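You operate a simulated robot arm through the tools that you are given. There is no shell and no other tool. Be economical: measure what you need, move in short steps, check, and stop when the job is done.

The job below is to be done with a simulated two-armed robot. You get a single attempt, and the scene is never put back.

Task
Put the two loose dowels in their jar and close it.
Fine: stand the jar on the low step. Set down upright: what you pick out.

The check looks at the end state, three seconds after you hand in, the way a careful person would. Anything else that was tipped, shoved, dropped, spilled or broken makes it a failure.

Robot
Two 7-joint arms with two-finger parallel grippers on one trunk, on a base that drives. Base frame: it is fixed to the floor where the robot stands at the start and does not move with it; the origin is under the middle of the robot, x ahead of it, y to its left, z up; the surface under the hand at the start is at about z = 0.8. Units: m, degrees, N and s.
The left shoulder is at the start at [0.07, 0.133, 1.151], the right one opposite. With the tool pointing down near the work surface each hand reaches from about 0.1 to 0.64 m from the robot's upright axis, wherever it stands, measured 20 degrees to its own side. Places, roughly: low step on the press bench [0.7, 0, 0.9]. Payload 1.57 kg a hand.
The TCP of each hand is the grasp point between the finger pads, 0.03 m short of the fingertips. In the tool frame z runs along the fingers and y along their closing line. The gripper opens to 0.08 m. The fingers are 0.017 m wide and 0.012 m thick; the gripper's body (0.04 by 0.082 m) begins 0.08 m behind the TCP.
Orientation is told as [roll, pitch, yaw] about the base's x, y, z axes, in that order, counted from this pose: with the fingers straight down and closing along the base's y, the tool's x points along the base's -x, its y along +y and its z along -z.

Tools
- The arms move only by the tool move_arm. It takes "left_deltas", "right_deltas" or both (then of equal length, played together; a hand with none holds still); each is a list of rows, each a list of 3 entries, a list of its own where there are three numbers: the shift along the base's x, y, z in m, then the turn, a rotation vector about the base's x, y, z in degrees, then the closure, from 0 (fully open) to 1 (shut). In form: [[[x, y, z], [wx, wy, wz], gripper], ...]. A call has 1 to 20 rows; each row is the pose to reach, as a shift and turn from the pose commanded when the call began. Rows are played at 5 a second. More than 0.05 m and 8.6 degrees between two rows, or a gripper value outside its range, and nothing of the call is played. A pose out of reach is approached as far as the arm can. The call stops where the force on the tool passes 50 N (or 10 N more than at its start, if that is more) or the arm is blocked; 0.2 s more then pass. The fingers move at their own pace (about 0.153 m/s each) and stop on an object; they squeeze with about 38 N. The grip force told is the motor's: it shows also when the fingers shut on nothing. Time passes only in rows, and 0.2 s behind the last, so rows that repeat a pose let the fingers close. It gives the time, the measured TCP pose, the force on the tool (base axes), the opening and the grip force at its end, in the units of the frame above (readings bear some noise), with the torque about the TCP (base axes, N m) and any sound that the robot's microphone picked up.
- Cameras (640 x 400 px; columns grow to the right, rows downward): "scene" is now at [0.1307, -0.0146, 1.3651]; the picture's right is [-0.21, -0.98, 0.00], its down [-0.69, 0.15, -0.70] and it looks along [0.69, -0.15, -0.71] (base axes); focal length 255 px, centre (320, 200). "left" rides on the left gripper at [0.072, 0.007, -0.122] in its tool frame; the picture's right is [-0.09, 1.00, 0.00], its down [-0.84, -0.08, -0.54] and it looks along [-0.54, -0.05, 0.84] (tool axes); focal length 238 px, centre (320, 200). "right" rides on the right gripper at [0.072, -0.007, -0.122] in its tool frame; the picture's right is [0.09, 1.00, 0.00], its down [-0.84, 0.08, -0.54] and it looks along [-0.54, 0.05, 0.84] (tool axes); focal length 238 px, centre (320, 200). There is no depth. A picture from a camera that has moved, and an enlarged one, comes with that camera's place and axes in the base frame and with its lens.
- capture(camera): a new picture of that camera. No time passes.
- lift_body(by): slides the trunk up (or, below 0, down) by that many m; the arms and the scene camera ride with it, the base frame stays. It gives what a move gives, with no picture.
- base_move(legs): drives the robot by 1 to 6 legs, each [ahead, left, turn to the left] in m, m and degrees, along the robot's own axes; the way and the turn of a leg run together, so that a leg with both is an arc; at most 1.5 m and 180 degrees a leg. The arms and the cameras ride along, it lands a little off, and it stops where it bumps. It gives what a move gives.
- head_to(pan, tilt): turns the head with the scene camera to pan (to the left, within 86 degrees either way) and tilt (down, from -29 to 69), counted from straight ahead of the robot. It gives what a move gives.
- inspect(camera, box): a new picture of the part [left, top, right, bottom] of that camera's present view, enlarged. No time passes.
- finish_job(): hands the job in; it is judged then, once.

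Work in short steps. Places have to be worked out from the pictures, the camera data and where the tool is seen: move nearer, look again, correct. Check each grasp and each placing, and mend what went wrong. You have 120 turns and 92 pictures in all, those below and enlarged ones among them. Open the grippers and draw the arms clear of the work before you hand the job in, unless the task says otherwise; then end with one line.

The tools are called after "Call:" as a command line: name --argument value ..., lists and objects as JSON in quotes. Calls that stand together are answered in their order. move_arm: Moves the arms, as the interface text tells. Its arguments: {"type":"object","properties":{"left_deltas":{"type":"array"},"right_deltas":{"type":"array"}},"required":[]} The other tools are called the same way: lift_body (by) slides the trunk up or down; base_move (legs) drives the base; head_to (pan, tilt) turns the head that bears the scene camera; capture (camera) takes a picture; inspect (camera, box) takes an enlarged picture of a part of a camera's view; finish_job () hands the job in.

At the start:

```text
clock: 0.0
left_tool_pos: [0.3834, 0.0741, 1.1899]
left_ee_rot: [0.0, 0.0, 0.2]
left_contact_force: [0.3, 0.4, 0.3]
left_ft_torque: [0.04, -0.03, 0.02]
left_width: 0.0801
left_grip_force: 0.1
right_tool_pos: [0.3885, -0.2257, 1.1597]
right_ee_rot: [0.0, -0.1, 0.0]
right_contact_force: [-0.5, 1.0, -0.8]
right_ft_torque: [-0.04, 0.0, -0.01]
right_width: 0.0799
right_grip_force: 0.1
trunk travel left (down, up): [-0.725, 0.215]
robot x, y, heading: [-0.0016, -0.0002, -0.0]
head pan, tilt: [-12.0, 45.2]
```

scene: 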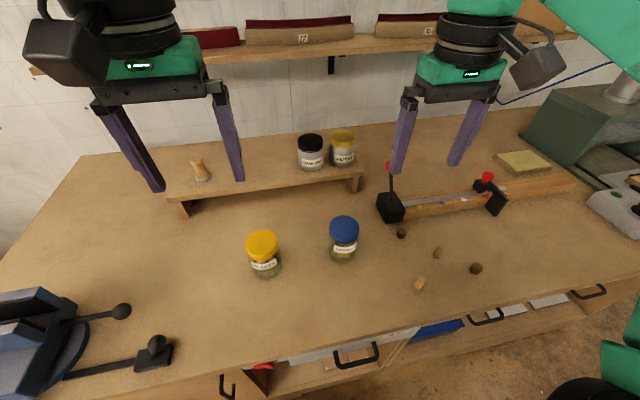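
right: 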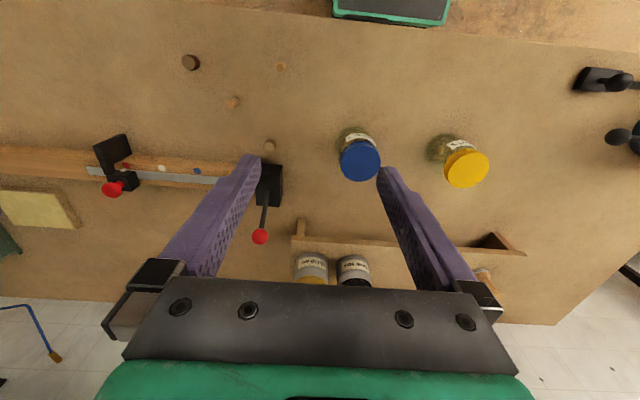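
left: 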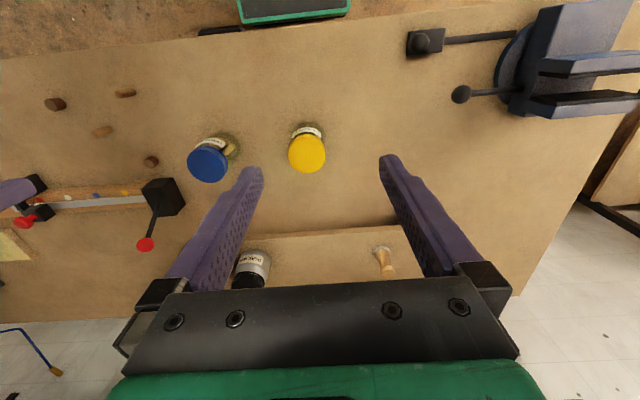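

I start by reading the jar labels and looking closely at the loose pieces on the bench.

Call:
inspect --camera "scene" --box '[230, 200, 390, 300]'

Call:
inspect --camera "scene" --box '[370, 210, 514, 300]'

Call:
inspect --camera "scene" --box '[270, 110, 398, 190]'

```text
4.00 times, centred on (310, 250) of scene
camera zoom: at [0.1307, -0.0146, 1.3651], right [-0.21, -0.98, 0.0], down [-0.69, 0.15, -0.7], along [0.69, -0.15, -0.71], focal length 1020 px, centre (360, 0)
```

zoom: 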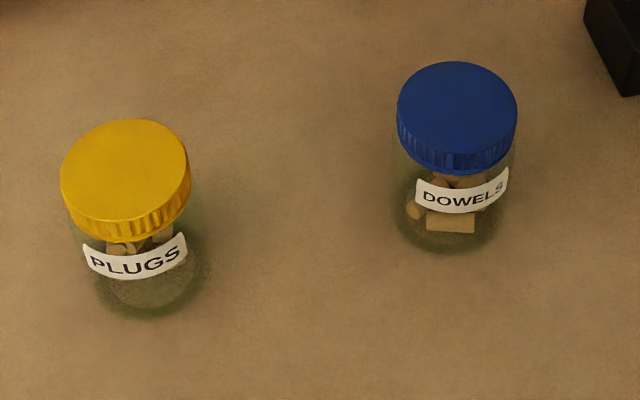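

```text
4.44 times, centred on (442, 255) of scene
camera zoom: at [0.1307, -0.0146, 1.3651], right [-0.21, -0.98, 0.0], down [-0.69, 0.15, -0.7], along [0.69, -0.15, -0.71], focal length 1133 px, centre (-222, -44)
```

zoom: 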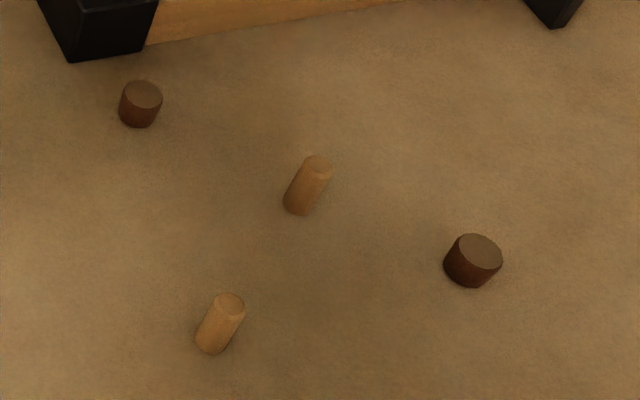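

```text
5.00 times, centred on (334, 150) of scene
camera zoom: at [0.1307, -0.0146, 1.3651], right [-0.21, -0.98, 0.0], down [-0.69, 0.15, -0.7], along [0.69, -0.15, -0.71], focal length 1274 px, centre (250, 450)
```

zoom: 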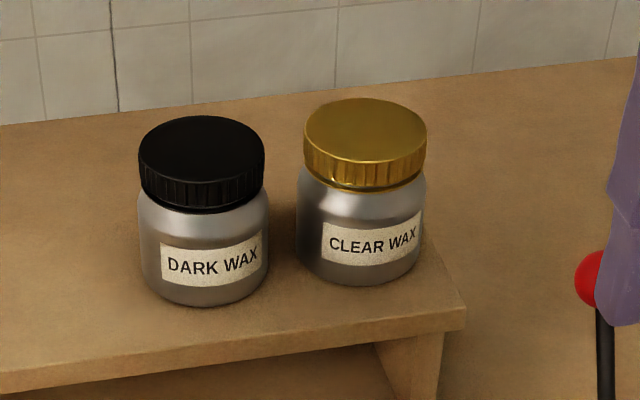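

The blue jar is labelled DOWELS. It stands near (0.49, -0.15), with the lid top at z≈0.9, and the two pale dowels stand near (0.43,-0.39) and (0.36,-0.30). I move the right hand closer to look at the jar.

Call:
move_arm --right_deltas '[[[0.0, 0.03, -0.02], [0, 0, 0], 0], [[0.0, 0.06, -0.05], [0, 0, 0], 0], [[0.0, 0.075, -0.09], [0, 0, 0], 0]]'

Call:
capture --camera "right"

Call:
capture --camera "scene"

```text
clock: 0.8
left_tool_pos: [0.3834, 0.0745, 1.1898]
left_ee_rot: [-0.1, 0.1, 0.2]
left_contact_force: [-0.1, -0.1, -0.7]
left_ft_torque: [0.01, 0.02, 0.02]
left_width: 0.0801
left_grip_force: 0.0
right_tool_pos: [0.3862, -0.1515, 1.0677]
right_ee_rot: [0.1, 0.0, -0.1]
right_contact_force: [-0.2, 0.2, -0.3]
right_ft_torque: [-0.03, 0.02, 0.0]
right_width: 0.08
right_grip_force: 0.0
trunk travel left (down, up): [-0.725, 0.215]
robot x, y, heading: [-0.001, 0.0018, 0.0]
head pan, tilt: [-12.0, 45.2]
```

```text
85 pictures are left
camera right: at [0.3156, -0.1589, 1.1894], right [-0.09, 1.0, 0.0], down [0.84, 0.08, 0.54], along [0.54, 0.05, -0.84], focal length 238 px, centre (320, 200)
```

right: 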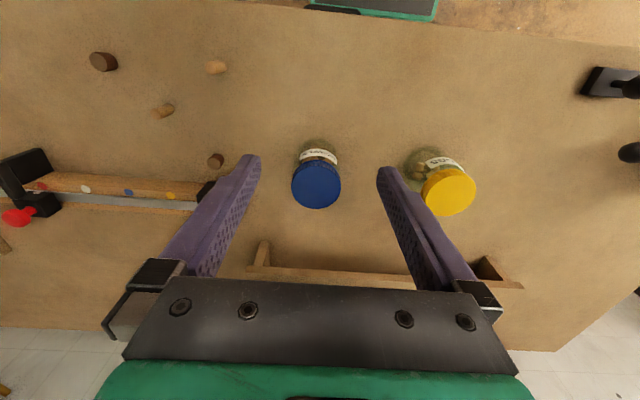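

```text
84 pictures are left
camera scene: at [0.1313, -0.0151, 1.3651], right [-0.21, -0.98, 0.0], down [-0.69, 0.15, -0.7], along [0.69, -0.15, -0.71], focal length 255 px, centre (320, 200)
```

scene: 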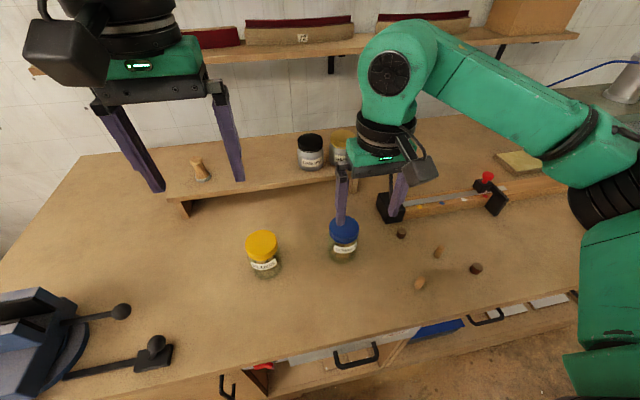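

The lid is about 0.067 m across, so it just fits the 0.08 m opening. I bring the right hand above it, with the tips staying over the lid, to check centring.

Call:
move_arm --right_deltas '[[[0.04, 0.0, -0.02], [0, 0, 0], 0], [[0.08, 0.001, -0.05], [0, 0, 0], 0], [[0.095, 0.002, -0.09], [0, 0, 0], 0], [[0.095, 0.002, -0.11], [0, 0, 0], 0]]'

Call:
capture --camera "right"

Call:
inspect --camera "scene" --box '[270, 150, 430, 290]'

```text
clock: 1.8
left_tool_pos: [0.3837, 0.0742, 1.1886]
left_ee_rot: [0.0, 0.1, 0.1]
left_contact_force: [0.4, 0.0, -0.7]
left_ft_torque: [0.02, 0.03, -0.01]
left_width: 0.0799
left_grip_force: 0.0
right_tool_pos: [0.4829, -0.1486, 0.9592]
right_ee_rot: [0.0, 0.0, 0.0]
right_contact_force: [-0.2, -0.3, 0.1]
right_ft_torque: [0.05, 0.0, 0.0]
right_width: 0.0803
right_grip_force: 0.1
trunk travel left (down, up): [-0.725, 0.215]
robot x, y, heading: [0.0, -0.0005, 0.2]
head pan, tilt: [-12.0, 45.2]
```

```text
83 pictures are left
camera right: at [0.4122, -0.1567, 1.0812], right [-0.09, 1.0, 0.0], down [0.84, 0.08, 0.54], along [0.54, 0.05, -0.84], focal length 238 px, centre (320, 200)
```

right: 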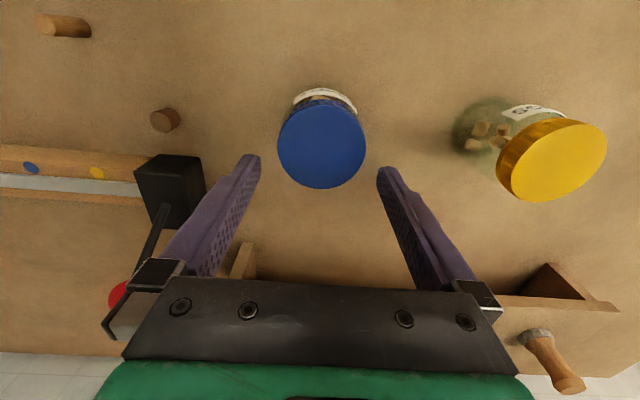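

```text
2.86 times, centred on (350, 220) of scene
camera zoom: at [0.1309, -0.0147, 1.3651], right [-0.21, -0.98, 0.0], down [-0.69, 0.15, -0.7], along [0.69, -0.15, -0.71], focal length 728 px, centre (234, 143)
```

zoom: 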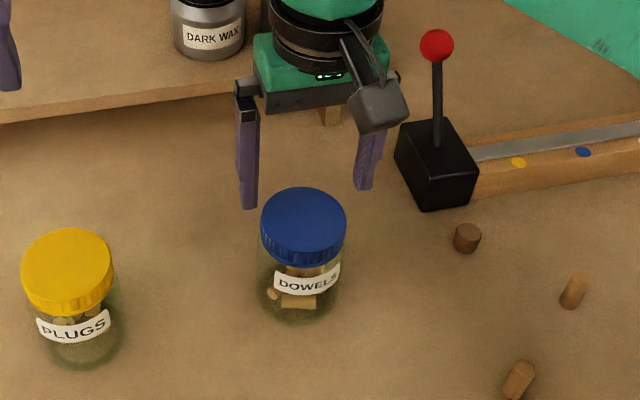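

Triangulating from two right views puts the lid centre at (0.476, -0.150), its top at z≈0.907. I lower until only the lid lies between the tips, then close and look.

Call:
move_arm --right_deltas '[[[-0.006, -0.001, -0.015], [0, 0, 0], 0], [[-0.006, -0.001, -0.042], [0, 0, 0], 0], [[-0.006, -0.001, -0.042], [0, 0, 0], 0.5], [[-0.006, -0.001, -0.042], [0, 0, 0], 1], [[-0.006, -0.001, -0.042], [0, 0, 0], 1]]'

Call:
capture --camera "right"

Call:
inspect --camera "scene" --box '[290, 170, 402, 270]'

```text
clock: 3.0
left_tool_pos: [0.3821, 0.0744, 1.19]
left_ee_rot: [-0.2, 0.0, 0.0]
left_contact_force: [0.3, 0.0, 0.2]
left_ft_torque: [-0.02, 0.0, 0.01]
left_width: 0.0799
left_grip_force: 0.0
right_tool_pos: [0.4763, -0.1499, 0.9198]
right_ee_rot: [0.1, -0.1, 0.0]
right_contact_force: [0.3, 0.0, 4.9]
right_ft_torque: [-0.13, -0.02, -0.04]
right_width: 0.066
right_grip_force: 38.4
trunk travel left (down, up): [-0.725, 0.215]
robot x, y, heading: [-0.0002, 0.001, 0.2]
head pan, tilt: [-12.0, 45.2]
```

```text
81 pictures are left
camera right: at [0.4051, -0.1576, 1.0412], right [-0.09, 1.0, 0.0], down [0.84, 0.08, 0.54], along [0.54, 0.05, -0.84], focal length 238 px, centre (320, 200)
```

right: 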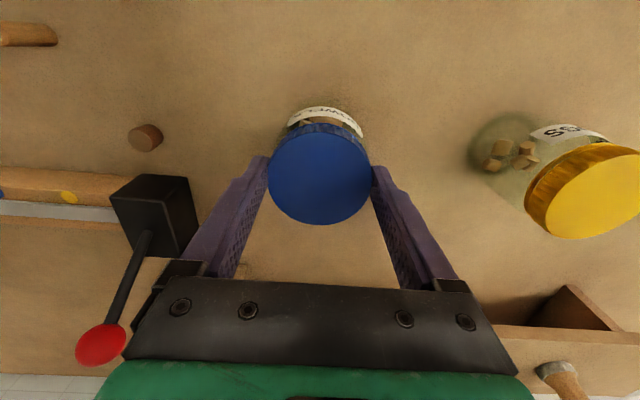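

```text
4.00 times, centred on (346, 220) of scene
camera zoom: at [0.1299, -0.0142, 1.3652], right [-0.21, -0.98, 0.0], down [-0.69, 0.15, -0.7], along [0.69, -0.15, -0.71], focal length 1020 px, centre (216, 120)
```

zoom: 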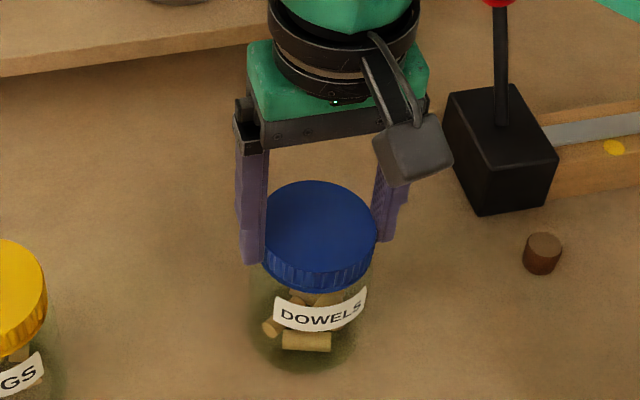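

The lid is gripped at 0.066 m wide. I test a tiny lift to learn whether it is a loose or a screwed lid.

Call:
move_arm --right_deltas '[[[0, 0, 0.003], [0, 0, 0], 1], [[0, 0, 0.006], [0, 0, 0], 1], [[0, 0, 0.01], [0, 0, 0], 1]]'

Call:
inspect --camera "scene" --box '[290, 170, 402, 270]'

```text
clock: 3.8
left_tool_pos: [0.3823, 0.0746, 1.1891]
left_ee_rot: [0.0, 0.1, 0.0]
left_contact_force: [-0.4, 0.1, 0.3]
left_ft_torque: [0.0, 0.03, 0.03]
left_width: 0.0803
left_grip_force: 0.1
right_tool_pos: [0.4776, -0.1505, 0.9281]
right_ee_rot: [0.0, -0.1, 0.1]
right_contact_force: [-0.6, 0.3, -2.5]
right_ft_torque: [-0.02, 0.0, -0.03]
right_width: 0.0662
right_grip_force: 37.9
trunk travel left (down, up): [-0.725, 0.215]
robot x, y, heading: [-0.0001, 0.0008, -0.3]
head pan, tilt: [-12.0, 45.2]
```

```text
4.00 times, centred on (346, 220) of scene
camera zoom: at [0.1311, -0.0146, 1.3651], right [-0.21, -0.98, 0.0], down [-0.69, 0.15, -0.7], along [0.69, -0.15, -0.71], focal length 1020 px, centre (216, 120)
```

zoom: 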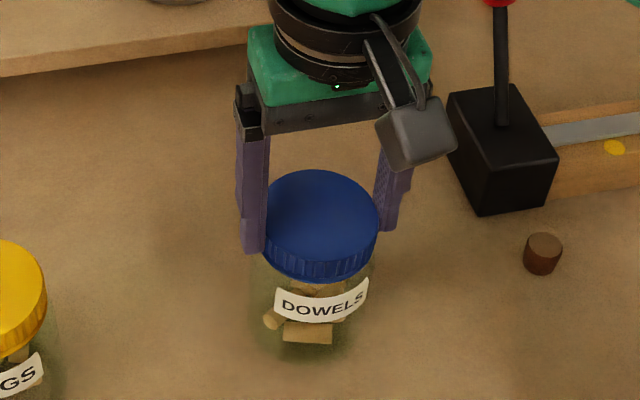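

The whole jar came up, so the lid is screwed on, and the weight is about 0.3 kg. I carry the jar to a freer spot at about (0.38, -0.12), away from the plugs jar, where the left hand can hold its body.

Call:
move_arm --right_deltas '[[[0, 0, 0.012], [0, 0, 0], 1], [[-0.025, 0.008, 0.015], [0, 0, 0], 1], [[-0.05, 0.015, 0.015], [0, 0, 0], 1], [[-0.075, 0.023, 0.015], [0, 0, 0], 1], [[-0.097, 0.03, 0.015], [0, 0, 0], 1], [[-0.097, 0.03, 0.002], [0, 0, 0], 1], [[-0.097, 0.03, -0.005], [0, 0, 0], 1], [[-0.097, 0.03, -0.009], [0, 0, 0], 1]]'

Call:
capture --camera "scene"

```text
clock: 5.6
left_tool_pos: [0.3814, 0.074, 1.1899]
left_ee_rot: [0.1, 0.0, 0.0]
left_contact_force: [0.0, -0.4, 0.0]
left_ft_torque: [-0.01, 0.01, 0.04]
left_width: 0.08
left_grip_force: 0.1
right_tool_pos: [0.3793, -0.1215, 0.9198]
right_ee_rot: [0.0, -0.1, -0.1]
right_contact_force: [1.6, -1.4, 5.4]
right_ft_torque: [-0.22, -0.07, 0.0]
right_width: 0.0664
right_grip_force: 37.7
trunk travel left (down, up): [-0.725, 0.215]
robot x, y, heading: [0.0001, 0.0003, -0.0]
head pan, tilt: [-12.0, 45.2]
```

```text
78 pictures are left
camera scene: at [0.1296, -0.0145, 1.3654], right [-0.21, -0.98, 0.0], down [-0.69, 0.15, -0.7], along [0.69, -0.15, -0.71], focal length 255 px, centre (320, 200)
```

scene: 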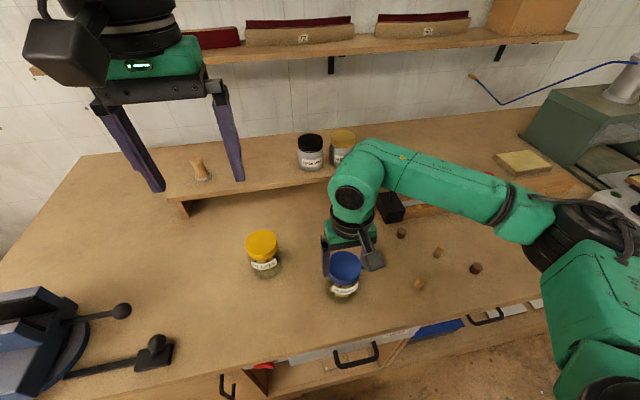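

The jar rests on the bench at (0.379, -0.121) with the right hand still on the lid. Next I bring the left hand round so it can grip the glass from the left, nearly level. First comes the yaw of 90°, moving away to the left.

Call:
move_arm --left_deltas '[[[0, 0.02, 0], [0, 0, 8], 0], [[0, 0.04, 0], [0, 0, 16], 0], [[0, 0.06, 0], [0, 0, 24], 0], [[0, 0.08, 0], [0, 0, 32], 0], [[0, 0.1, 0], [0, 0, 40], 0], [[0, 0.11, 0], [0, 0, 48], 0], [[0, 0.12, 0], [0, 0, 56], 0], [[0, 0.13, 0], [0, 0, 64], 0], [[0, 0.13, 0], [0, 0, 72], 0], [[0, 0.13, 0], [0, 0, 80], 0], [[0, 0.13, 0], [0, 0, 88], 0], [[0, 0.13, 0], [0, 0, 90], 0]]'

```text
clock: 8.2
left_tool_pos: [0.3804, 0.2052, 1.1895]
left_ee_rot: [0.0, 0.1, 90.2]
left_contact_force: [-0.1, 0.3, -0.2]
left_ft_torque: [0.0, -0.02, -0.01]
left_width: 0.0802
left_grip_force: 0.1
right_tool_pos: [0.379, -0.1206, 0.9186]
right_ee_rot: [0.1, 0.1, -0.1]
right_contact_force: [2.5, 1.6, 11.4]
right_ft_torque: [-0.08, -0.08, 0.04]
right_width: 0.0661
right_grip_force: 37.9
trunk travel left (down, up): [-0.725, 0.215]
robot x, y, heading: [0.0012, 0.0014, 0.2]
head pan, tilt: [-12.0, 45.2]
```

Yaw reached. Now I tilt the left tool so it points to -y at 18° below level, lowering to z≈1.0.

Call:
move_arm --left_deltas '[[[0, -0.01, -0.02], [-8, 0, 0], 0], [[0, -0.02, -0.04], [-16, 0, 0], 0], [[0, -0.03, -0.06], [-24, 0, 0], 0], [[0, -0.04, -0.08], [-32, 0, 0], 0], [[0, -0.05, -0.1], [-40, 0, 0], 0], [[0, -0.06, -0.12], [-48, 0, 0], 0], [[0, -0.07, -0.14], [-56, 0, 0], 0], [[0, -0.08, -0.16], [-64, 0, 0], 0], [[0, -0.09, -0.18], [-72, 0, 0], 0], [[0, -0.09, -0.19], [-72, 0, 0], 0]]'

Call:
capture --camera "left"

Call:
capture --camera "scene"

```text
clock: 10.4
left_tool_pos: [0.3821, 0.1146, 1.0011]
left_ee_rot: [-0.3, 72.2, 90.0]
left_contact_force: [-0.7, -0.1, 0.1]
left_ft_torque: [0.0, -0.01, -0.03]
left_width: 0.0803
left_grip_force: 0.0
right_tool_pos: [0.3784, -0.1202, 0.9189]
right_ee_rot: [0.0, 0.0, 0.0]
right_contact_force: [0.5, 2.8, 6.4]
right_ft_torque: [0.06, 0.03, 0.02]
right_width: 0.0662
right_grip_force: 38.0
trunk travel left (down, up): [-0.725, 0.215]
robot x, y, heading: [0.0024, 0.0026, -0.1]
head pan, tilt: [-12.0, 45.2]
```

```text
77 pictures are left
camera left: at [0.3756, 0.2089, 1.1086], right [-1.0, 0.03, -0.09], down [0.08, 0.77, -0.63], along [0.05, -0.63, -0.77], focal length 238 px, centre (320, 200)
```

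left: 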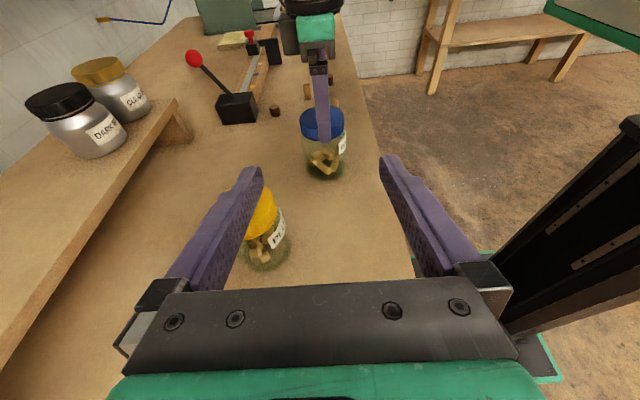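

```text
76 pictures are left
camera scene: at [0.1298, -0.0137, 1.3652], right [-0.21, -0.98, 0.0], down [-0.69, 0.15, -0.7], along [0.69, -0.15, -0.71], focal length 255 px, centre (320, 200)
```

scene: 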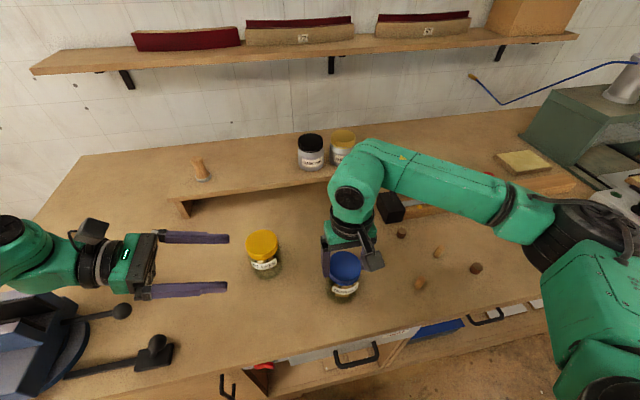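

The left hand is oriented well, but the plugs jar (near edge x≈0.44) would be only 1 cm from its finger. I move the dowel jar 3.5 cm nearer to the robot first.

Call:
move_arm --right_deltas '[[[0, 0, 0.01], [0, 0, 0], 1], [[-0.018, 0, 0.015], [0, 0, 0], 1], [[-0.035, 0, 0.015], [0, 0, 0], 1], [[-0.035, 0, 0.006], [0, 0, 0], 1], [[-0.035, 0, 0.0005], [0, 0, 0], 1]]' --left_deltas '[[[-0.012, 0, -0.01], [0, 0, 0], 0.0], [[-0.024, 0, -0.03], [0, 0, 0], 0.0], [[-0.036, 0, -0.05], [0, 0, 0], 0.0], [[-0.036, 0, -0.07], [0, 0, 0], 0.0], [[-0.036, 0, -0.09], [0, 0, 0], 0.0]]'

Call:
capture --camera "left"

Call:
capture --camera "scene"

```text
clock: 11.6
left_tool_pos: [0.3479, 0.1145, 0.9077]
left_ee_rot: [0.2, 72.0, 90.2]
left_contact_force: [0.4, -0.2, 0.8]
left_ft_torque: [0.02, 0.02, 0.01]
left_width: 0.08
left_grip_force: 0.0
right_tool_pos: [0.3433, -0.122, 0.9193]
right_ee_rot: [0.0, 0.0, 0.0]
right_contact_force: [-0.1, 0.4, -2.6]
right_ft_torque: [-0.02, 0.02, 0.01]
right_width: 0.0662
right_grip_force: 37.9
trunk travel left (down, up): [-0.725, 0.215]
robot x, y, heading: [-0.0008, -0.0, -0.0]
head pan, tilt: [-12.0, 45.2]
```

```text
75 pictures are left
camera left: at [0.3409, 0.2095, 1.0166], right [-1.0, 0.03, -0.09], down [0.08, 0.77, -0.63], along [0.05, -0.63, -0.77], focal length 238 px, centre (320, 200)
```

left: 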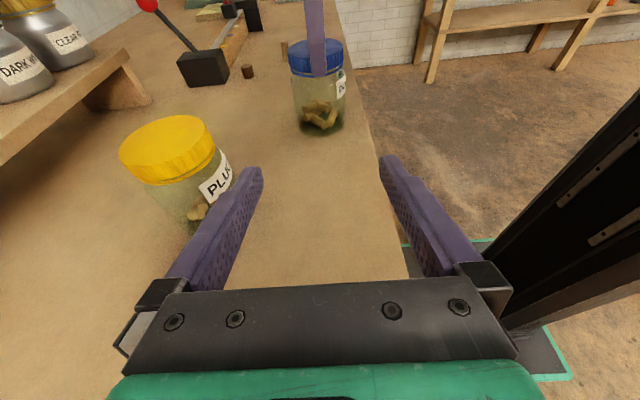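

```text
74 pictures are left
camera scene: at [0.1311, -0.0143, 1.3651], right [-0.21, -0.98, 0.0], down [-0.69, 0.15, -0.7], along [0.69, -0.15, -0.71], focal length 255 px, centre (320, 200)
```

scene: 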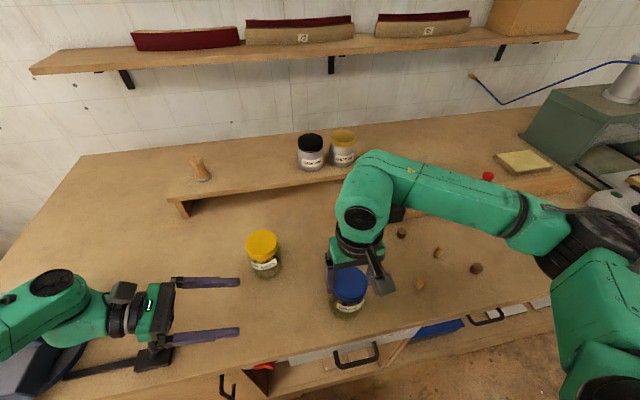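

The jar hangs a few mm high, so I lower it, then move the left hand in: first across, then down to grasp height.

Call:
move_arm --right_deltas '[[[0, 0, -0.002], [0, 0, 0], 1], [[0, 0, -0.004], [0, 0, 0], 1], [[0, 0, -0.004], [0, 0, 0], 1], [[0, 0, -0.004], [0, 0, 0], 1], [[0, 0, -0.004], [0, 0, 0], 1], [[0, 0, -0.004], [0, 0, 0], 1]]' --left_deltas '[[[-0.002, -0.035, 0], [0, 0, 0], 0], [[-0.004, -0.07, 0], [0, 0, 0], 0], [[-0.004, -0.105, 0], [0, 0, 0], 0], [[-0.004, -0.13, 0], [0, 0, 0], 0], [[-0.004, -0.13, -0.03], [0, 0, 0], 0], [[-0.004, -0.13, -0.058], [0, 0, 0], 0]]'

Call:
capture --camera "left"

Call:
capture --camera "scene"

```text
clock: 13.0
left_tool_pos: [0.3407, -0.0152, 0.8531]
left_ee_rot: [-0.4, 72.1, 89.6]
left_contact_force: [-0.5, -0.2, -0.4]
left_ft_torque: [0.03, -0.02, -0.02]
left_width: 0.0799
left_grip_force: 0.0
right_tool_pos: [0.3435, -0.1208, 0.9182]
right_ee_rot: [0.2, -0.4, -0.1]
right_contact_force: [7.3, -3.3, 40.2]
right_ft_torque: [-0.18, -0.24, 0.07]
right_width: 0.0661
right_grip_force: 37.7
trunk travel left (down, up): [-0.725, 0.215]
robot x, y, heading: [-0.0012, -0.0004, 0.1]
head pan, tilt: [-12.0, 45.2]
```

```text
73 pictures are left
camera left: at [0.335, 0.0792, 0.9612], right [-1.0, 0.03, -0.09], down [0.08, 0.77, -0.63], along [0.05, -0.63, -0.77], focal length 238 px, centre (320, 200)
```

left: 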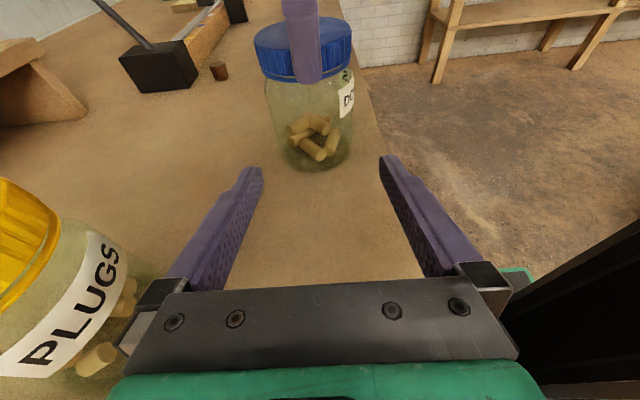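

```text
72 pictures are left
camera scene: at [0.1276, -0.0136, 1.3657], right [-0.21, -0.98, 0.0], down [-0.69, 0.15, -0.71], along [0.69, -0.15, -0.71], focal length 255 px, centre (320, 200)
```

scene: 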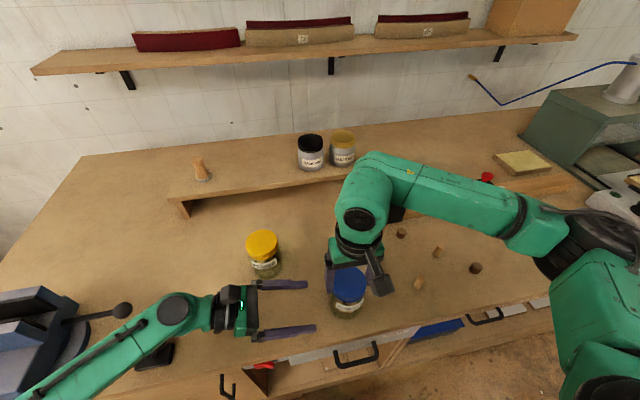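

The right hand presses 40 N, so I ease it up 2 mm, then slide the left fingers around the glass.

Call:
move_arm --right_deltas '[[[0, 0, 0.002], [0, 0, 0], 1], [[0, 0, 0.003], [0, 0, 0], 1], [[0, 0, 0.003], [0, 0, 0], 1], [[0, 0, 0.003], [0, 0, 0], 1]]' --left_deltas '[[[0.002, -0.03, 0], [0, 0, 0], 0], [[0.002, -0.06, 0], [0, 0, 0], 0], [[0.002, -0.085, 0], [0, 0, 0], 0], [[0.002, -0.1, 0], [0, 0, 0], 0]]'

Call:
capture --camera "left"

Call:
inspect --camera "scene" --box '[200, 210, 420, 350]'

```text
clock: 14.0
left_tool_pos: [0.3458, -0.1143, 0.8514]
left_ee_rot: [0.1, 72.0, 90.2]
left_contact_force: [-0.5, 0.2, -0.3]
left_ft_torque: [0.0, 0.0, 0.0]
left_width: 0.0799
left_grip_force: 0.0
right_tool_pos: [0.3448, -0.1198, 0.9184]
right_ee_rot: [-0.1, 0.1, 0.0]
right_contact_force: [1.1, 2.7, 4.8]
right_ft_torque: [0.22, -0.17, 0.01]
right_width: 0.0661
right_grip_force: 38.1
trunk travel left (down, up): [-0.725, 0.215]
robot x, y, heading: [-0.0029, -0.0004, 0.4]
head pan, tilt: [-12.0, 45.2]
```

```text
71 pictures are left
camera left: at [0.3391, -0.02, 0.9594], right [-1.0, 0.03, -0.09], down [0.08, 0.77, -0.63], along [0.05, -0.63, -0.77], focal length 238 px, centre (320, 200)
```

left: 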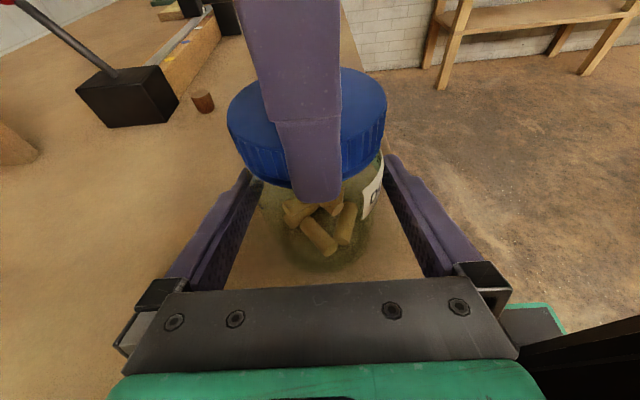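

```text
2.86 times, centred on (310, 280) of scene
camera zoom: at [0.1303, -0.0138, 1.365], right [-0.21, -0.98, 0.0], down [-0.69, 0.15, -0.7], along [0.69, -0.15, -0.71], focal length 728 px, centre (349, -29)
```

zoom: 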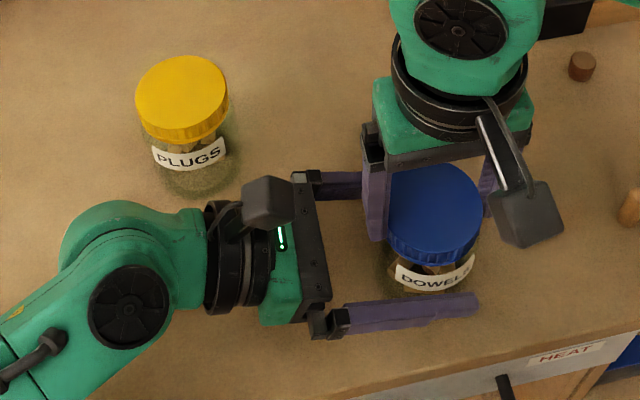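

Both hands straddle the jar cleanly. I close the left hand on the glass.

Call:
move_arm --left_deltas '[[[0, -0.004, 0], [0, 0, 0], 0.1], [[0, -0.004, 0], [0, 0, 0], 0.6], [[0, -0.004, 0], [0, 0, 0], 1], [[0, -0.004, 0], [0, 0, 0], 1]]'

```text
clock: 15.0
left_tool_pos: [0.3457, -0.1175, 0.8524]
left_ee_rot: [0.0, 72.0, 90.2]
left_contact_force: [16.5, 4.1, -0.3]
left_ft_torque: [-0.16, 0.65, 0.07]
left_width: 0.0727
left_grip_force: 37.7
right_tool_pos: [0.343, -0.1224, 0.9174]
right_ee_rot: [-0.1, 0.2, 0.0]
right_contact_force: [-17.4, -4.4, 1.6]
right_ft_torque: [-0.09, 0.46, 0.03]
right_width: 0.0661
right_grip_force: 38.6
trunk travel left (down, up): [-0.725, 0.215]
robot x, y, heading: [-0.0011, 0.0038, 0.0]
head pan, tilt: [-12.0, 45.2]
```

The glass is held at 0.073 m wide. I relax the 17 N sideways strain by shifting the left 2 mm, then begin turning the lid counter-clockwise with the right hand.

Call:
move_arm --left_deltas '[[[0.001, 0.0, 0], [0, 0, 0], 1], [[0.002, 0, 0], [0, 0, 0], 1], [[0.002, 0, 0], [0, 0, 0], 1], [[0.002, 0, 0], [0, 0, 0], 1], [[0.002, 0, 0], [0, 0, 0], 1]]' --right_deltas '[[[0, 0, 0], [0, 0, 0], 1], [[0, 0, 0], [0, 0, 0], 1], [[0, 0, 0], [0, 0, 5], 1], [[0, 0, 0], [0, 0, 12], 1], [[0, 0, 0.0003], [0, 0, 20], 1]]'

Call:
inspect --camera "scene" --box '[250, 210, 450, 350]'

```text
clock: 16.2
left_tool_pos: [0.3471, -0.119, 0.8524]
left_ee_rot: [-0.1, 72.0, 90.0]
left_contact_force: [12.1, 22.4, 6.3]
left_ft_torque: [-0.92, 0.3, 0.01]
left_width: 0.0727
left_grip_force: 38.1
right_tool_pos: [0.3453, -0.1226, 0.9199]
right_ee_rot: [-0.2, 0.2, 19.9]
right_contact_force: [-10.9, -21.8, -3.8]
right_ft_torque: [-0.52, 0.3, -0.09]
right_width: 0.0662
right_grip_force: 37.5
trunk travel left (down, up): [-0.725, 0.215]
robot x, y, heading: [-0.0009, -0.0031, 0.2]
head pan, tilt: [-12.0, 45.2]
```

```text
2.86 times, centred on (350, 280) of scene
camera zoom: at [0.1308, -0.0145, 1.3651], right [-0.21, -0.98, 0.0], down [-0.69, 0.15, -0.7], along [0.69, -0.15, -0.71], focal length 728 px, centre (234, -29)
```

zoom: 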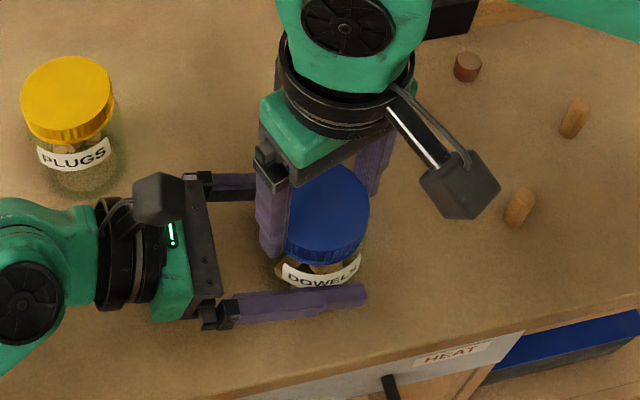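

The lid turned 20° with the label holding still and low torque. I keep turning to 90° while relaxing the sideways strain.

Call:
move_arm --left_deltas '[[[0.0005, 0.0005, 0], [0, 0, 0], 1], [[0.0005, 0.0005, 0], [0, 0, 0], 1], [[0.0005, 0.0005, 0], [0, 0, 0], 1], [[0.0005, 0.0005, 0], [0, 0, 0], 1], [[0.0005, 0.0005, 0], [0, 0, 0], 1], [[0.0005, 0.0005, 0], [0, 0, 0], 1], [[0.0005, 0.0005, 0], [0, 0, 0], 1], [[0.0005, 0.0005, 0], [0, 0, 0], 1], [[0.0005, 0.0005, 0], [0, 0, 0], 1]]' --right_deltas '[[[-0.0005, -0.0005, 0], [0, 0, 8], 1], [[-0.0005, -0.0005, 0], [0, 0, 16], 1], [[-0.0005, -0.0005, 0], [0, 0, 24], 1], [[-0.0005, -0.0005, 0.0003], [0, 0, 32], 1], [[-0.0005, -0.0005, 0.0003], [0, 0, 40], 1], [[-0.0005, -0.0005, 0.0003], [0, 0, 48], 1], [[-0.0005, -0.0005, 0.0003], [0, 0, 56], 1], [[-0.0005, -0.0005, 0.0005], [0, 0, 64], 1], [[-0.0005, -0.0005, 0.0005], [0, 0, 70], 1]]'

Call:
inspect --camera "scene" --box '[250, 210, 450, 350]'

```text
clock: 17.6
left_tool_pos: [0.3447, -0.1193, 0.8511]
left_ee_rot: [0.6, 72.0, 89.9]
left_contact_force: [-8.3, -4.3, 0.7]
left_ft_torque: [0.76, -0.12, 0.08]
left_width: 0.0738
left_grip_force: 37.4
right_tool_pos: [0.3452, -0.1092, 0.9216]
right_ee_rot: [-1.2, -1.3, 54.8]
right_contact_force: [6.1, 6.1, 2.2]
right_ft_torque: [-0.19, -0.09, -0.02]
right_width: 0.0654
right_grip_force: 38.2
right hand out of reach, approached as far as the arm can: row 5, 6
trunk travel left (down, up): [-0.725, 0.215]
robot x, y, heading: [-0.001, 0.0002, 0.4]
head pan, tilt: [-12.0, 45.2]
stopped in row 6 (left hand): the force on the tool passed its limit at 88 N (the readings are from after the stop); the commanded pose is now the measured one
```

```text
2.86 times, centred on (350, 280) of scene
camera zoom: at [0.1302, -0.0138, 1.365], right [-0.21, -0.98, 0.0], down [-0.69, 0.15, -0.7], along [0.69, -0.15, -0.71], focal length 728 px, centre (234, -29)
```

zoom: 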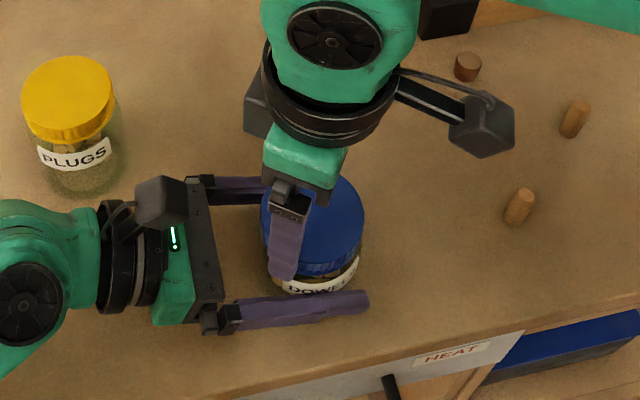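

The right wrist ran out of turn at about 52° and slipped a little. I open the right hand, rise, turn back towards -45°, and look at where the lid now sits.

Call:
move_arm --right_deltas '[[[0, 0, 0], [0, 0, 0], 0], [[0, 0, 0], [0, 0, 0], 0], [[0, 0, 0.03], [0, 0, 0], 0], [[0, 0, 0.07], [0, 0, -5], 0], [[0, 0, 0.07], [0, 0, -13], 0], [[0, 0, 0.07], [0, 0, -21], 0], [[0, 0, 0.07], [0, 0, -29], 0], [[0, 0, 0.07], [0, 0, -37], 0], [[0, 0, 0.07], [0, 0, -45], 0], [[0, 0, 0.07], [0, 0, -53], 0]]'

Call:
capture --camera "right"

Call:
inspect --camera "scene" --box '[250, 210, 450, 350]'

```text
clock: 19.8
left_tool_pos: [0.3462, -0.118, 0.8499]
left_ee_rot: [0.3, 71.8, 90.0]
left_contact_force: [0.9, 0.9, 0.9]
left_ft_torque: [0.06, 0.01, 0.0]
left_width: 0.0737
left_grip_force: 38.4
right_tool_pos: [0.3442, -0.1109, 0.9895]
right_ee_rot: [-1.1, -1.1, 1.7]
right_contact_force: [0.3, -0.2, -0.6]
right_ft_torque: [0.02, 0.0, 0.0]
right_width: 0.0798
right_grip_force: 0.0
trunk travel left (down, up): [-0.725, 0.215]
robot x, y, heading: [0.0013, 0.0005, -0.3]
head pan, tilt: [-12.0, 45.2]
```

```text
67 pictures are left
camera right: at [0.2708, -0.118, 1.1102], right [-0.12, 0.99, -0.02], down [0.82, 0.11, 0.56], along [0.55, 0.05, -0.83], focal length 238 px, centre (320, 200)
```

right: 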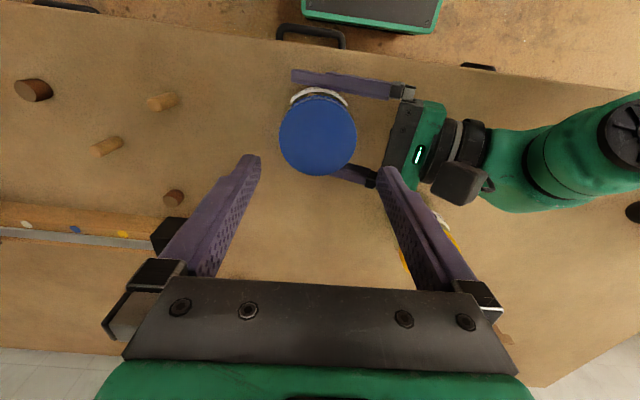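

```text
2.86 times, centred on (350, 280) of scene
camera zoom: at [0.1308, -0.0143, 1.3651], right [-0.21, -0.98, 0.0], down [-0.69, 0.15, -0.7], along [0.69, -0.15, -0.71], focal length 728 px, centre (234, -29)
```

zoom: 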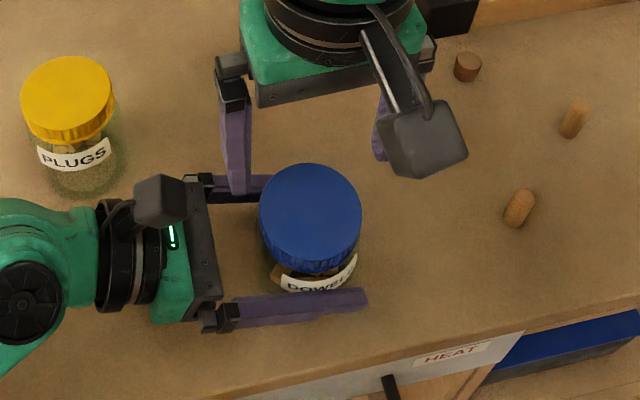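

The lid is now at about (0.340, -0.114), still level. I turn the right hand on to about -46° above it, correct its slight tilt, and recheck.

Call:
move_arm --right_deltas '[[[-0.001, -0.001, 0], [1.1, 1.1, -6], 0], [[-0.002, -0.002, 0], [1.1, 1.1, -14], 0], [[-0.003, -0.002, 0], [1.1, 1.1, -22], 0], [[-0.003, -0.002, 0], [1.1, 1.1, -30], 0], [[-0.003, -0.002, 0], [1.1, 1.1, -38], 0], [[-0.003, -0.002, 0], [1.1, 1.1, -46], 0]]'

Call:
capture --camera "right"

```text
clock: 21.2
left_tool_pos: [0.3441, -0.1192, 0.8504]
left_ee_rot: [0.1, 71.8, 89.9]
left_contact_force: [1.2, 1.2, -0.7]
left_ft_torque: [0.06, -0.02, 0.0]
left_width: 0.0735
left_grip_force: 38.3
right_tool_pos: [0.3404, -0.1131, 0.9898]
right_ee_rot: [-0.4, 0.3, -44.4]
right_contact_force: [0.4, -0.2, 0.0]
right_ft_torque: [0.0, 0.0, 0.03]
right_width: 0.08
right_grip_force: 0.1
trunk travel left (down, up): [-0.725, 0.215]
robot x, y, heading: [-0.0042, 0.0016, -0.1]
head pan, tilt: [-12.0, 45.2]
```

```text
65 pictures are left
camera right: at [0.287, -0.068, 1.1121], right [0.63, 0.78, -0.01], down [0.66, -0.53, 0.54], along [0.41, -0.34, -0.84], focal length 238 px, centre (320, 200)
```

right: 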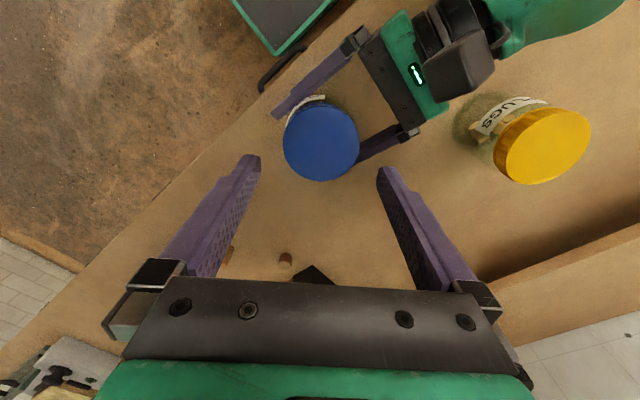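

The view agrees: the lid centre is under the tool at (0.340, -0.112). I lower, grip, and turn 90° from -45° to +45°.

Call:
move_arm --right_deltas '[[[0, 0.001, -0.03], [0, 0, 0], 0], [[0, 0.001, -0.06], [0, 0, 0], 0], [[0, 0.001, -0.071], [0, 0, 0], 0], [[0, 0.001, -0.071], [0, 0, 0], 0.5], [[0, 0.001, -0.071], [0, 0, 0], 1], [[0, 0.001, -0.071], [0, 0, 0], 1]]'

```text
clock: 22.6
left_tool_pos: [0.3457, -0.119, 0.8509]
left_ee_rot: [0.4, 71.9, 89.8]
left_contact_force: [-2.1, -3.7, -0.8]
left_ft_torque: [0.26, -0.14, -0.04]
left_width: 0.0735
left_grip_force: 37.9
right_tool_pos: [0.341, -0.1128, 0.9185]
right_ee_rot: [-0.3, 0.2, -44.1]
right_contact_force: [2.7, 3.9, 1.0]
right_ft_torque: [0.12, -0.08, 0.01]
right_width: 0.0658
right_grip_force: 38.0
trunk travel left (down, up): [-0.725, 0.215]
robot x, y, heading: [-0.0013, -0.0035, 0.2]
head pan, tilt: [-12.0, 45.2]
```

Call:
move_arm --right_deltas '[[[0, 0, 0], [0, 0, 8], 1], [[0, 0, 0], [0, 0, 16], 1], [[0, 0, 0], [0, 0, 24], 1], [[0, 0, 0.0003], [0, 0, 32], 1], [[0, 0, 0.0003], [0, 0, 40], 1], [[0, 0, 0.0003], [0, 0, 48], 1], [[0, 0, 0.0005], [0, 0, 56], 1], [[0, 0, 0.0005], [0, 0, 64], 1], [[0, 0, 0.0005], [0, 0, 72], 1], [[0, 0, 0.0007], [0, 0, 80], 1], [[0, 0, 0.0007], [0, 0, 86], 1]]'

Call:
inspect --camera "scene" --box '[250, 210, 450, 350]'

```text
clock: 25.0
left_tool_pos: [0.3458, -0.1176, 0.8507]
left_ee_rot: [-0.2, 71.7, 89.5]
left_contact_force: [-2.5, 42.1, 3.4]
left_ft_torque: [-0.83, -0.43, -0.08]
left_width: 0.0736
left_grip_force: 37.9
right_tool_pos: [0.3423, -0.114, 0.9207]
right_ee_rot: [-0.9, 0.8, 41.8]
right_contact_force: [7.9, -39.9, 9.1]
right_ft_torque: [-1.7, -0.1, -0.2]
right_width: 0.0656
right_grip_force: 38.4
trunk travel left (down, up): [-0.725, 0.215]
robot x, y, heading: [0.0015, -0.0011, -0.2]
head pan, tilt: [-12.0, 45.2]
```

```text
2.86 times, centred on (350, 280) of scene
camera zoom: at [0.1303, -0.0139, 1.3653], right [-0.21, -0.98, 0.0], down [-0.69, 0.15, -0.7], along [0.69, -0.15, -0.71], focal length 728 px, centre (234, -29)
```

zoom: 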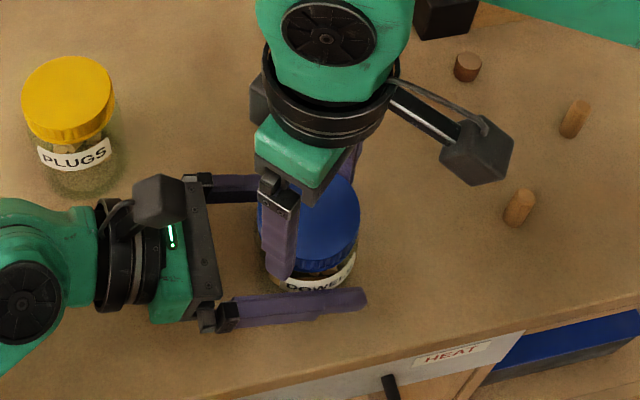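

It turned another 86° (total about 138°). I relax the sideways strain and test whether the lid is free with a gentle lift.

Call:
move_arm --right_deltas '[[[0, -0.002, 0], [0, 0, 0], 1], [[0, -0.002, 0.002], [0, 0, 0], 1], [[0, -0.002, 0.004], [0, 0, 0], 1]]'

```text
clock: 25.8
left_tool_pos: [0.346, -0.1196, 0.8532]
left_ee_rot: [0.1, 72.1, 89.8]
left_contact_force: [-5.1, 27.1, 10.0]
left_ft_torque: [-0.69, -0.15, -0.05]
left_width: 0.0736
left_grip_force: 38.3
right_tool_pos: [0.3412, -0.1153, 0.9225]
right_ee_rot: [-0.4, 0.7, 41.8]
right_contact_force: [4.2, -28.7, -12.5]
right_ft_torque: [-1.27, -0.08, -0.07]
right_width: 0.0656
right_grip_force: 38.0
trunk travel left (down, up): [-0.725, 0.215]
robot x, y, heading: [0.0004, -0.0012, 0.1]
head pan, tilt: [-12.0, 45.2]
```

It still holds, pulling 12 N. I lower back, release, and return for another stroke.

Call:
move_arm --right_deltas '[[[0, -0.001, -0.003], [0, 0, 0], 1], [[0, -0.001, -0.003], [0, 0, 0], 0], [[0, -0.001, -0.003], [0, 0, 0], 0], [[0, 0, 0.035], [0, 0, -2], 0], [[0, 0, 0.035], [0, 0, -10], 0], [[0, 0, 0.035], [0, 0, -18], 0], [[0, 0, 0.035], [0, 0, -26], 0], [[0, 0, 0.035], [0, 0, -34], 0], [[0, 0, 0.035], [0, 0, -42], 0], [[0, 0, 0.035], [0, 0, -50], 0], [[0, 0, 0.035], [0, 0, -58], 0], [[0, 0, 0.035], [0, 0, -66], 0], [[0, 0, 0.035], [0, 0, -74], 0], [[0, 0, 0.035], [0, 0, -82], 0], [[0, 0, 0.035], [0, 0, -90], 0]]'

Call:
capture --camera "right"

Call:
inspect --camera "scene" --box '[250, 210, 450, 350]'

```text
clock: 29.0
left_tool_pos: [0.3464, -0.1184, 0.8503]
left_ee_rot: [0.2, 71.9, 89.8]
left_contact_force: [0.1, 0.2, 0.8]
left_ft_torque: [0.09, 0.06, 0.04]
left_width: 0.0732
left_grip_force: 37.8
right_tool_pos: [0.3415, -0.1133, 0.9585]
right_ee_rot: [-0.3, 0.3, -48.3]
right_contact_force: [0.1, 0.6, 0.2]
right_ft_torque: [-0.04, -0.02, -0.01]
right_width: 0.08
right_grip_force: 0.0
trunk travel left (down, up): [-0.725, 0.215]
robot x, y, heading: [0.0018, -0.0015, 0.2]
head pan, tilt: [-12.0, 45.2]
```

```text
63 pictures are left
camera right: at [0.2901, -0.0651, 1.0808], right [0.68, 0.73, -0.01], down [0.62, -0.57, 0.54], along [0.39, -0.37, -0.84], focal length 238 px, centre (320, 200)
```

right: 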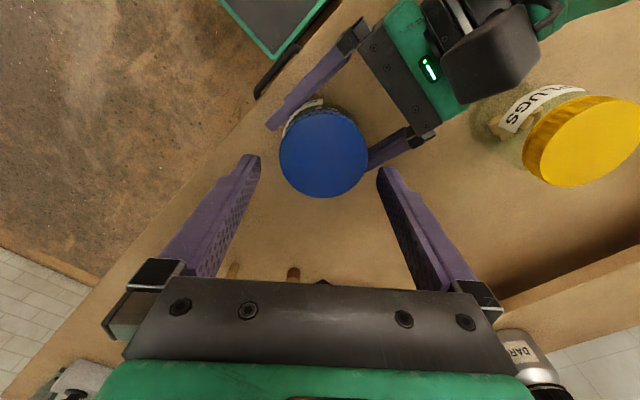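

```text
2.86 times, centred on (350, 280) of scene
camera zoom: at [0.1306, -0.0145, 1.3651], right [-0.21, -0.98, 0.0], down [-0.69, 0.15, -0.7], along [0.69, -0.15, -0.71], focal length 728 px, centre (234, -29)
```

zoom: 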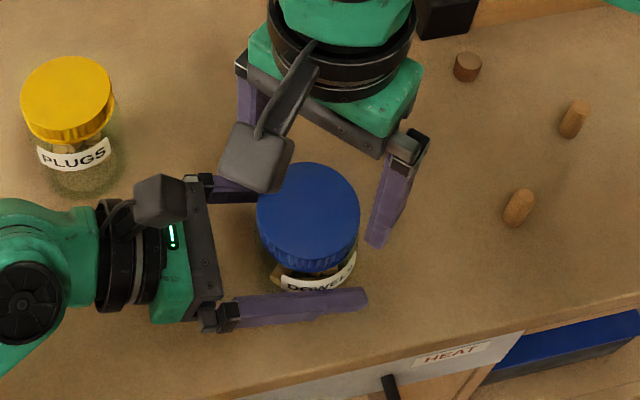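

The lid centre is at (0.341, -0.110). I lower, grip, turn the third stroke, and lift-test slightly at the end.

Call:
move_arm --right_deltas '[[[0, 0.002, -0.02], [0, 0, 0], 0], [[0, 0.002, -0.038], [0, 0, 0], 0], [[0, 0.002, -0.038], [0, 0, 0], 0.5], [[0, 0.002, -0.038], [0, 0, 0], 1], [[0, 0.002, -0.038], [0, 0, 0], 1], [[0, 0.002, -0.038], [0, 0, 8], 1], [[0, 0.002, -0.038], [0, 0, 16], 1], [[0, 0.002, -0.038], [0, 0, 24], 1], [[0, 0.002, -0.0375], [0, 0, 32], 1], [[0, 0.002, -0.0375], [0, 0, 40], 1], [[0, 0.002, -0.0375], [0, 0, 48], 1], [[0, 0.0015, -0.0375], [0, 0, 56], 1], [[0, 0.001, -0.037], [0, 0, 64], 1], [[0, 0.001, -0.037], [0, 0, 72], 1], [[0, 0.001, -0.037], [0, 0, 80], 1], [[0, 0, -0.037], [0, 0, 88], 1]]'

Call:
move_arm --right_deltas '[[[0, -0.001, 0.002], [0, 0, 0], 1], [[0, -0.001, 0.004], [0, 0, 0], 1]]'

Call:
inspect --camera "scene" --box '[250, 210, 450, 350]'

```text
clock: 32.4
left_tool_pos: [0.346, -0.1189, 0.8511]
left_ee_rot: [0.0, 71.7, 89.8]
left_contact_force: [-12.8, 19.2, -1.1]
left_ft_torque: [-0.19, -0.64, 0.12]
left_width: 0.0735
left_grip_force: 37.7
right_tool_pos: [0.3405, -0.1152, 0.9205]
right_ee_rot: [-0.5, 0.3, 40.0]
right_contact_force: [11.8, -18.7, 7.9]
right_ft_torque: [-1.11, 0.04, -0.11]
right_width: 0.0659
right_grip_force: 38.2
trunk travel left (down, up): [-0.725, 0.215]
robot x, y, heading: [0.0042, -0.0015, 0.2]
head pan, tilt: [-12.0, 45.2]
```

```text
clock: 33.0
left_tool_pos: [0.3453, -0.1203, 0.8533]
left_ee_rot: [-0.2, 72.2, 89.5]
left_contact_force: [-13.5, 19.8, 14.0]
left_ft_torque: [-0.55, -0.46, 0.04]
left_width: 0.0733
left_grip_force: 37.8
right_tool_pos: [0.3413, -0.1152, 0.9246]
right_ee_rot: [-0.6, 0.3, 39.8]
right_contact_force: [13.3, -19.8, -16.7]
right_ft_torque: [-0.79, -0.42, -0.07]
right_width: 0.0659
right_grip_force: 38.3
trunk travel left (down, up): [-0.725, 0.215]
robot x, y, heading: [0.0009, -0.0024, 0.0]
head pan, tilt: [-12.0, 45.2]
```

```text
2.86 times, centred on (350, 280) of scene
camera zoom: at [0.1308, -0.0146, 1.365], right [-0.21, -0.98, 0.0], down [-0.69, 0.15, -0.7], along [0.69, -0.15, -0.71], focal length 728 px, centre (234, -29)
```

zoom: 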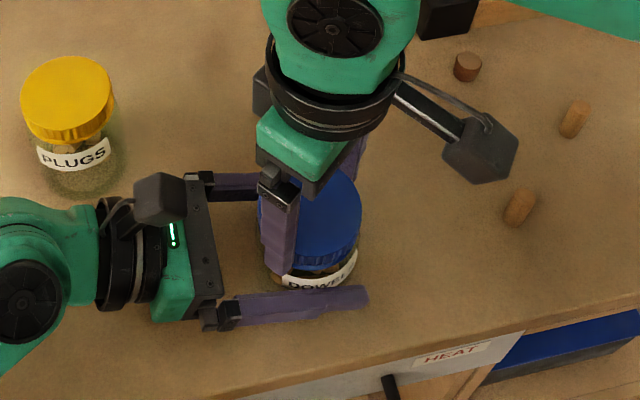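

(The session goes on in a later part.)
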